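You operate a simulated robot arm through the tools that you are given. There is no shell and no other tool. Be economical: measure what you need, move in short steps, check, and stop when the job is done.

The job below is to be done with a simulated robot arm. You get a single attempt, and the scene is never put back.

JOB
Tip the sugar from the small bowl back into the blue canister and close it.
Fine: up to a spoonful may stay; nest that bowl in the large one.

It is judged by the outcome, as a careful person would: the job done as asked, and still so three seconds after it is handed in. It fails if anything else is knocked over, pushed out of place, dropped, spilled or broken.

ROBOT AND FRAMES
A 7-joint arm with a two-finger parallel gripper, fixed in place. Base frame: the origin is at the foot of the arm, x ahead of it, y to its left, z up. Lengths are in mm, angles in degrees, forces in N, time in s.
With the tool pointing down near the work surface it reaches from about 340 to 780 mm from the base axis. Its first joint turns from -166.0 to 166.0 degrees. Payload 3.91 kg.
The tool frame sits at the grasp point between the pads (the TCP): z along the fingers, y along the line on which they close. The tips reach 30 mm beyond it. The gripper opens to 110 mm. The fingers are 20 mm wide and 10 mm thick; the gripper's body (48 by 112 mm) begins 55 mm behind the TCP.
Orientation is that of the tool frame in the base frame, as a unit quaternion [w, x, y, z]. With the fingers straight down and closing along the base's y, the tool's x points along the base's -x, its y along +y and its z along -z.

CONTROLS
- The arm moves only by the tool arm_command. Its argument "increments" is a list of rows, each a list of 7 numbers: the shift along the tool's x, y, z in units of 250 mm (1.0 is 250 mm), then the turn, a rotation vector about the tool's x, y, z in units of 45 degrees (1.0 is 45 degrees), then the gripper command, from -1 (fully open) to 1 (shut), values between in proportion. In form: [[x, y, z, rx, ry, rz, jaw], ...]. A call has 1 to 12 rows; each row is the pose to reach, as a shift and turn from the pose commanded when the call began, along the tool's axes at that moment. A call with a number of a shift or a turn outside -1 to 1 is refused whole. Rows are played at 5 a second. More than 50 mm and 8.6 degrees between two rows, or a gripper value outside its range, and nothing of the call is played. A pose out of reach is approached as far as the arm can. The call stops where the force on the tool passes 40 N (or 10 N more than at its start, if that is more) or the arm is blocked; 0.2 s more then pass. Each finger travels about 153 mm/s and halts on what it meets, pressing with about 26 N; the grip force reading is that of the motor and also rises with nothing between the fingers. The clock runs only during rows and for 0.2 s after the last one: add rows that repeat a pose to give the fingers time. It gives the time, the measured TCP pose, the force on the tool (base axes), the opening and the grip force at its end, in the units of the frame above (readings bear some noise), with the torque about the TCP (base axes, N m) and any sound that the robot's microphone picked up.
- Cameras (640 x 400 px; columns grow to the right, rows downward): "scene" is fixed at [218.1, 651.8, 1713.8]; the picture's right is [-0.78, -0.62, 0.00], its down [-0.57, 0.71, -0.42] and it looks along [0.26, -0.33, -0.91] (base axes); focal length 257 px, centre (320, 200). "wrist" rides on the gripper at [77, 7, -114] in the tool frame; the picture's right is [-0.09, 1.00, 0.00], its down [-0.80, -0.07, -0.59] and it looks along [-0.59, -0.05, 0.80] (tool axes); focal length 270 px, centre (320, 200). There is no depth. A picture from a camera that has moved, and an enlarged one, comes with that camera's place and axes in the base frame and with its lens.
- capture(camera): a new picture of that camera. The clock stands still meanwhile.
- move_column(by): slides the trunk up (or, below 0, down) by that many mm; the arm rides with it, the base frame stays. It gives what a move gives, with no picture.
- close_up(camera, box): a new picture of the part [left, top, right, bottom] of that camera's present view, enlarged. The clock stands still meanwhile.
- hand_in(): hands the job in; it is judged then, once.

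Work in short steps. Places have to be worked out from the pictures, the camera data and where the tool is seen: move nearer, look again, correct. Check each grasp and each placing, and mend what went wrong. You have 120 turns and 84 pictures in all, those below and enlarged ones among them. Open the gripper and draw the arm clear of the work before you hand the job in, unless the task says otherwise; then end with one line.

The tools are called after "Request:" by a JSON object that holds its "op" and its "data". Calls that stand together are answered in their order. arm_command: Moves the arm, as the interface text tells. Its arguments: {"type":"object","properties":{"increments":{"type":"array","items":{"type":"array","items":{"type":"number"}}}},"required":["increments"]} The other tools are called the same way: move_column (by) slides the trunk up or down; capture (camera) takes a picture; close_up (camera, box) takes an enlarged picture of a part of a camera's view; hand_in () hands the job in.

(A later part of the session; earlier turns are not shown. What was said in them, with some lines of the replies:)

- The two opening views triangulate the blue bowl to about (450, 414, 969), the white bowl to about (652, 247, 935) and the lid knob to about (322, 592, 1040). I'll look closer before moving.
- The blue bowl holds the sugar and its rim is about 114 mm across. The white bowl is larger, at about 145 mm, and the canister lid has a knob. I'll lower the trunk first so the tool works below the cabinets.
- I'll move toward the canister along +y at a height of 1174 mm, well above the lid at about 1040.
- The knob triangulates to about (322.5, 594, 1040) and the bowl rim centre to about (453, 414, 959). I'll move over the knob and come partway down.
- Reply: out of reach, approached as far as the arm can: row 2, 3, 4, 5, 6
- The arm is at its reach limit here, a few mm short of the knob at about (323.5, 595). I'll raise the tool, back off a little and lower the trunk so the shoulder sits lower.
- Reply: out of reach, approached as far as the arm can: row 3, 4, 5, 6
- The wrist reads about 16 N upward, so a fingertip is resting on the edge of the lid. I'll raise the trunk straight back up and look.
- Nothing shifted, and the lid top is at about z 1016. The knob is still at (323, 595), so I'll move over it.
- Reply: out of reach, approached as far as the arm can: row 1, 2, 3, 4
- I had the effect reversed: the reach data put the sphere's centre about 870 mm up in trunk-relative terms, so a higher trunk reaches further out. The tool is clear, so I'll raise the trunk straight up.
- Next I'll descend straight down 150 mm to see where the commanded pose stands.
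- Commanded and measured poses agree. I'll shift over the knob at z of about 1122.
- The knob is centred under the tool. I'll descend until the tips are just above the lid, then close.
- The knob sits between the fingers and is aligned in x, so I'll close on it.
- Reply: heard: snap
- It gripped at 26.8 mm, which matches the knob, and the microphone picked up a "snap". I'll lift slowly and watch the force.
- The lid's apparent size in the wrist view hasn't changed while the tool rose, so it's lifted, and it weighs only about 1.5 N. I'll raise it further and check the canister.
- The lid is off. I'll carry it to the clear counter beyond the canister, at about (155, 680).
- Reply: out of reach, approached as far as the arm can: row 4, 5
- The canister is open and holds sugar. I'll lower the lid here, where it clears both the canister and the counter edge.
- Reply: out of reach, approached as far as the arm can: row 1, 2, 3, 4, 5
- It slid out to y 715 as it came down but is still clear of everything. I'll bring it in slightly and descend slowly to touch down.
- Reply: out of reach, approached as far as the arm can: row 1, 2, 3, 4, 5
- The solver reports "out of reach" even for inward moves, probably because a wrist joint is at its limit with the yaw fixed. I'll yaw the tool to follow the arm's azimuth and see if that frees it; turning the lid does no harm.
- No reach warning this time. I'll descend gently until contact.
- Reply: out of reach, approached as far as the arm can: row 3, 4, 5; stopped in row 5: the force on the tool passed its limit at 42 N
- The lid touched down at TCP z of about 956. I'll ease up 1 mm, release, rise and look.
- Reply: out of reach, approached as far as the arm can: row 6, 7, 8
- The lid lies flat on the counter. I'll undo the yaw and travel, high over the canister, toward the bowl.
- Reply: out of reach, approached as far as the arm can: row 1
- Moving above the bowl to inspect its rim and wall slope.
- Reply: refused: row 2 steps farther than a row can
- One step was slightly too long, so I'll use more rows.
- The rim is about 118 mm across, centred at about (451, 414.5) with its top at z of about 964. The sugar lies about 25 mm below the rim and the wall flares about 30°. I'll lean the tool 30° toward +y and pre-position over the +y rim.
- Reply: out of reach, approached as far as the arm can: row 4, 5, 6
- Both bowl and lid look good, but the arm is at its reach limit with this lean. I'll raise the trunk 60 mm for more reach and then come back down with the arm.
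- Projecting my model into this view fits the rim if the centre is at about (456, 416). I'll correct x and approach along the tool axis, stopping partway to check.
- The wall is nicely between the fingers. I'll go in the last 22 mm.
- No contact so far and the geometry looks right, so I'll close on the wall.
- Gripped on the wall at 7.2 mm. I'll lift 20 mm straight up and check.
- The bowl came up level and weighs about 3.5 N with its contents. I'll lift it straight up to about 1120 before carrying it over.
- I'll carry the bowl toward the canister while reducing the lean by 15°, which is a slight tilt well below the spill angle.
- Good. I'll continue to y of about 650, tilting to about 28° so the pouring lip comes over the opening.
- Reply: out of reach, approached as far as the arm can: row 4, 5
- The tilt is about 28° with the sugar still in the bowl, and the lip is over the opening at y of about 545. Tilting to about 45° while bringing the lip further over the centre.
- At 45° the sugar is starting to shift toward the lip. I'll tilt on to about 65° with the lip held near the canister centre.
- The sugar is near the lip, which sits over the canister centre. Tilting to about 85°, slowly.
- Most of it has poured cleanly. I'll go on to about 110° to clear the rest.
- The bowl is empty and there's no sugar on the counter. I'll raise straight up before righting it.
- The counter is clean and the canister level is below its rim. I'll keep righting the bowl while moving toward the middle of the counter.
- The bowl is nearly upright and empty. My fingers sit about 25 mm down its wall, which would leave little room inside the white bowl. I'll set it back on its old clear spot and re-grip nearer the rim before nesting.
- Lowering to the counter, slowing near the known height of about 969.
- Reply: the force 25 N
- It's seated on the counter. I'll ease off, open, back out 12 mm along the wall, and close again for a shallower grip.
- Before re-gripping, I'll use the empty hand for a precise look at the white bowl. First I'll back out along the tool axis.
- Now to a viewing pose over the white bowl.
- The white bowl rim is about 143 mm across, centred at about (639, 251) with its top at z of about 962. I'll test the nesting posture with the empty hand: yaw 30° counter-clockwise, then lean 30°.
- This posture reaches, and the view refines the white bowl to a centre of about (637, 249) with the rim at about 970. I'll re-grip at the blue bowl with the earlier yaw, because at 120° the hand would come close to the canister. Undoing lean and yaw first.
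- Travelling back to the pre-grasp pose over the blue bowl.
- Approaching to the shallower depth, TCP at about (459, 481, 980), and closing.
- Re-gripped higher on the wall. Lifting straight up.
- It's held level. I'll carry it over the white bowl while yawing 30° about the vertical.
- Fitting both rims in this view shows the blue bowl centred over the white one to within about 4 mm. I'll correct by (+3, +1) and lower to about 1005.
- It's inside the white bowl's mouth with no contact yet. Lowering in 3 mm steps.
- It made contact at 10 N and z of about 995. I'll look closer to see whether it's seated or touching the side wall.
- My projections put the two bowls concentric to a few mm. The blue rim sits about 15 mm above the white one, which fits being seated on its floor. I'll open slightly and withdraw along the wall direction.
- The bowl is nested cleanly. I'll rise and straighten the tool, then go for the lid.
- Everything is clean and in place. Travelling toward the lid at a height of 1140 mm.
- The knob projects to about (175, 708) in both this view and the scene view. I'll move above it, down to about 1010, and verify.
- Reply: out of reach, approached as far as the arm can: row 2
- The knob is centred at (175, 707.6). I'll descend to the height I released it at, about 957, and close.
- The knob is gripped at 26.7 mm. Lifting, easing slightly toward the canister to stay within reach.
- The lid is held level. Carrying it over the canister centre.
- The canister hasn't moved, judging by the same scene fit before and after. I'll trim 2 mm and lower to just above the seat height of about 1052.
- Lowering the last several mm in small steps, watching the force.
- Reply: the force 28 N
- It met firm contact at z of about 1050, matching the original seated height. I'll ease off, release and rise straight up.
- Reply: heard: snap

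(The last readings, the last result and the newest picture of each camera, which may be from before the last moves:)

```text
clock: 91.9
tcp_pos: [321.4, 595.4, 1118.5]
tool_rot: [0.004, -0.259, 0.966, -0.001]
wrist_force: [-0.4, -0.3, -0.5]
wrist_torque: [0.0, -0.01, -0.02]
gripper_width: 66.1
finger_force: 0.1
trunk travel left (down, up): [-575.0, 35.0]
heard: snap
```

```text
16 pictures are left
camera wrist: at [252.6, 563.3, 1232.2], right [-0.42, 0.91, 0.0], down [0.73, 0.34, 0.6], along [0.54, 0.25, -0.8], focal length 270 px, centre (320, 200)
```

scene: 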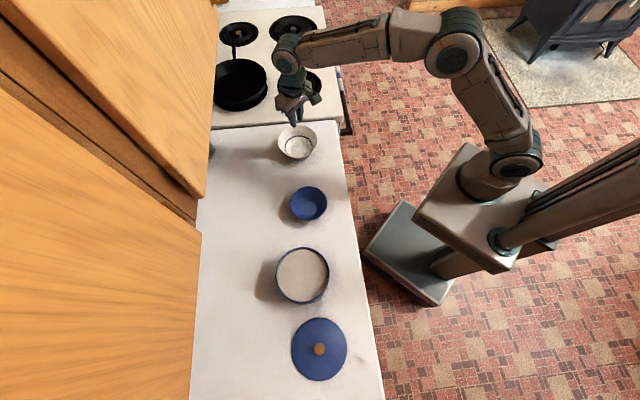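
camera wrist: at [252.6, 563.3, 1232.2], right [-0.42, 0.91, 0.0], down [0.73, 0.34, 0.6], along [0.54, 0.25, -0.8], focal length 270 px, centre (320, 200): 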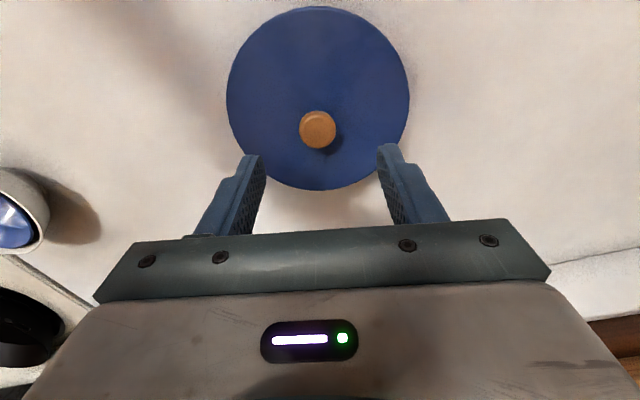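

I heard the lid snap home. I'll draw the arm clear toward the base and check the whole scene.

Request:
{"op": "arm_command", "data": {"increments": [[0, 0, -0.1, 0, 0, 0, -0.2], [0.12, -0.11, -0.16, 0, 0, 0, -0.4], [0.24, -0.22, -0.16, 0, 0, 0, -0.6], [0.36, -0.33, -0.16, 0, 0, 0, -0.8], [0.48, -0.44, -0.16, 0, 0, 0, -1], [0.588, -0.538, -0.16, 0, 0, 0, -1], [0.588, -0.538, -0.16, 0, 0, 0, -1]]}}

Request:
{"op": "capture", "data": {"camera": "scene"}}

Request:
{"op": "close_up", "data": {"camera": "scene", "box": [240, 110, 380, 320]}}

Request:
{"op": "capture", "data": {"camera": "wrist"}}

```text
clock: 93.5
tcp_pos: [261.4, 402.6, 1157.7]
tool_rot: [0.003, -0.26, 0.966, -0.001]
wrist_force: [-0.4, 0.7, -0.9]
wrist_torque: [0.05, -0.04, 0.0]
gripper_width: 110.1
finger_force: 0.1
trunk travel left (down, up): [-575.0, 35.0]
```

```text
15 pictures are left
```

scene: 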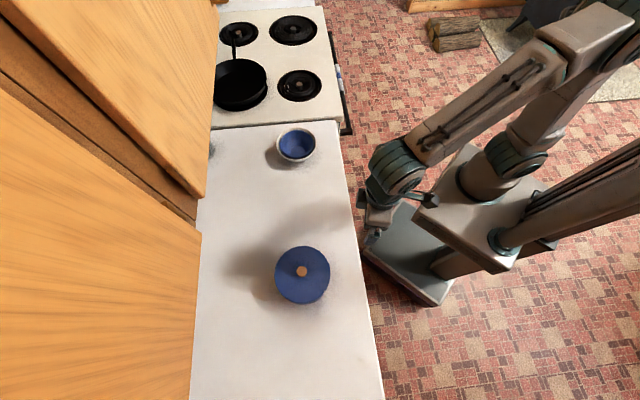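

```text
1.90 times, centred on (310, 215) of scene
camera zoom: at [218.1, 651.8, 1713.8], right [-0.78, -0.62, 0.0], down [-0.57, 0.71, -0.42], along [0.26, -0.33, -0.91], focal length 490 px, centre (339, 171)
```

zoom: 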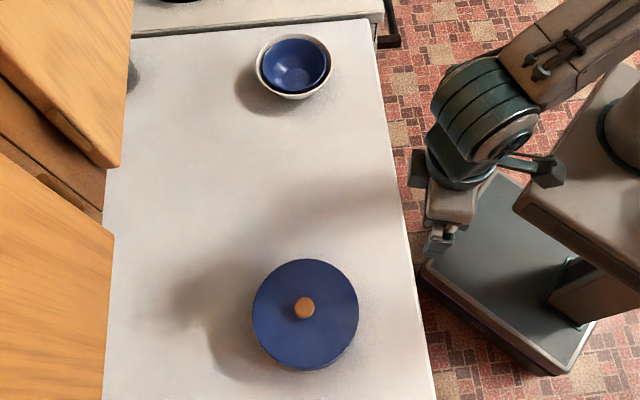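

```text
13 pictures are left
camera wrist: at [192.6, 371.6, 1271.2], right [-0.42, 0.91, 0.0], down [0.73, 0.34, 0.6], along [0.54, 0.25, -0.8], focal length 270 px, centre (320, 200)
```

wrist: 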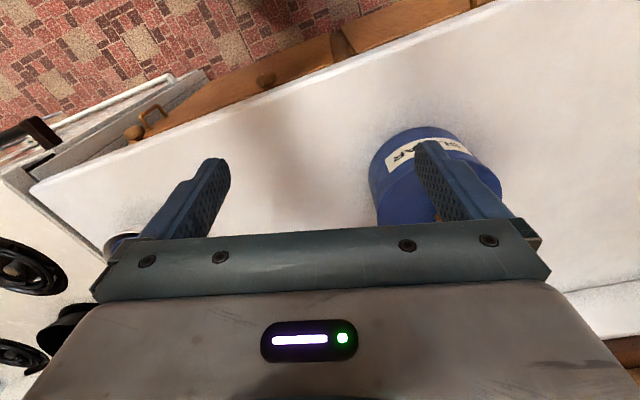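

The canister is closed with its lid centred, the blue bowl is nested in the white one, the counter is clean, and the arm is clear with the gripper open. Handing in.

Request:
{"op": "hand_in", "data": {}}

```text
The job is handed in.
```

The sugar is back in the blue canister with its lid snapped shut, and the emptied small bowl is nested in the large white one. I saw no spills.
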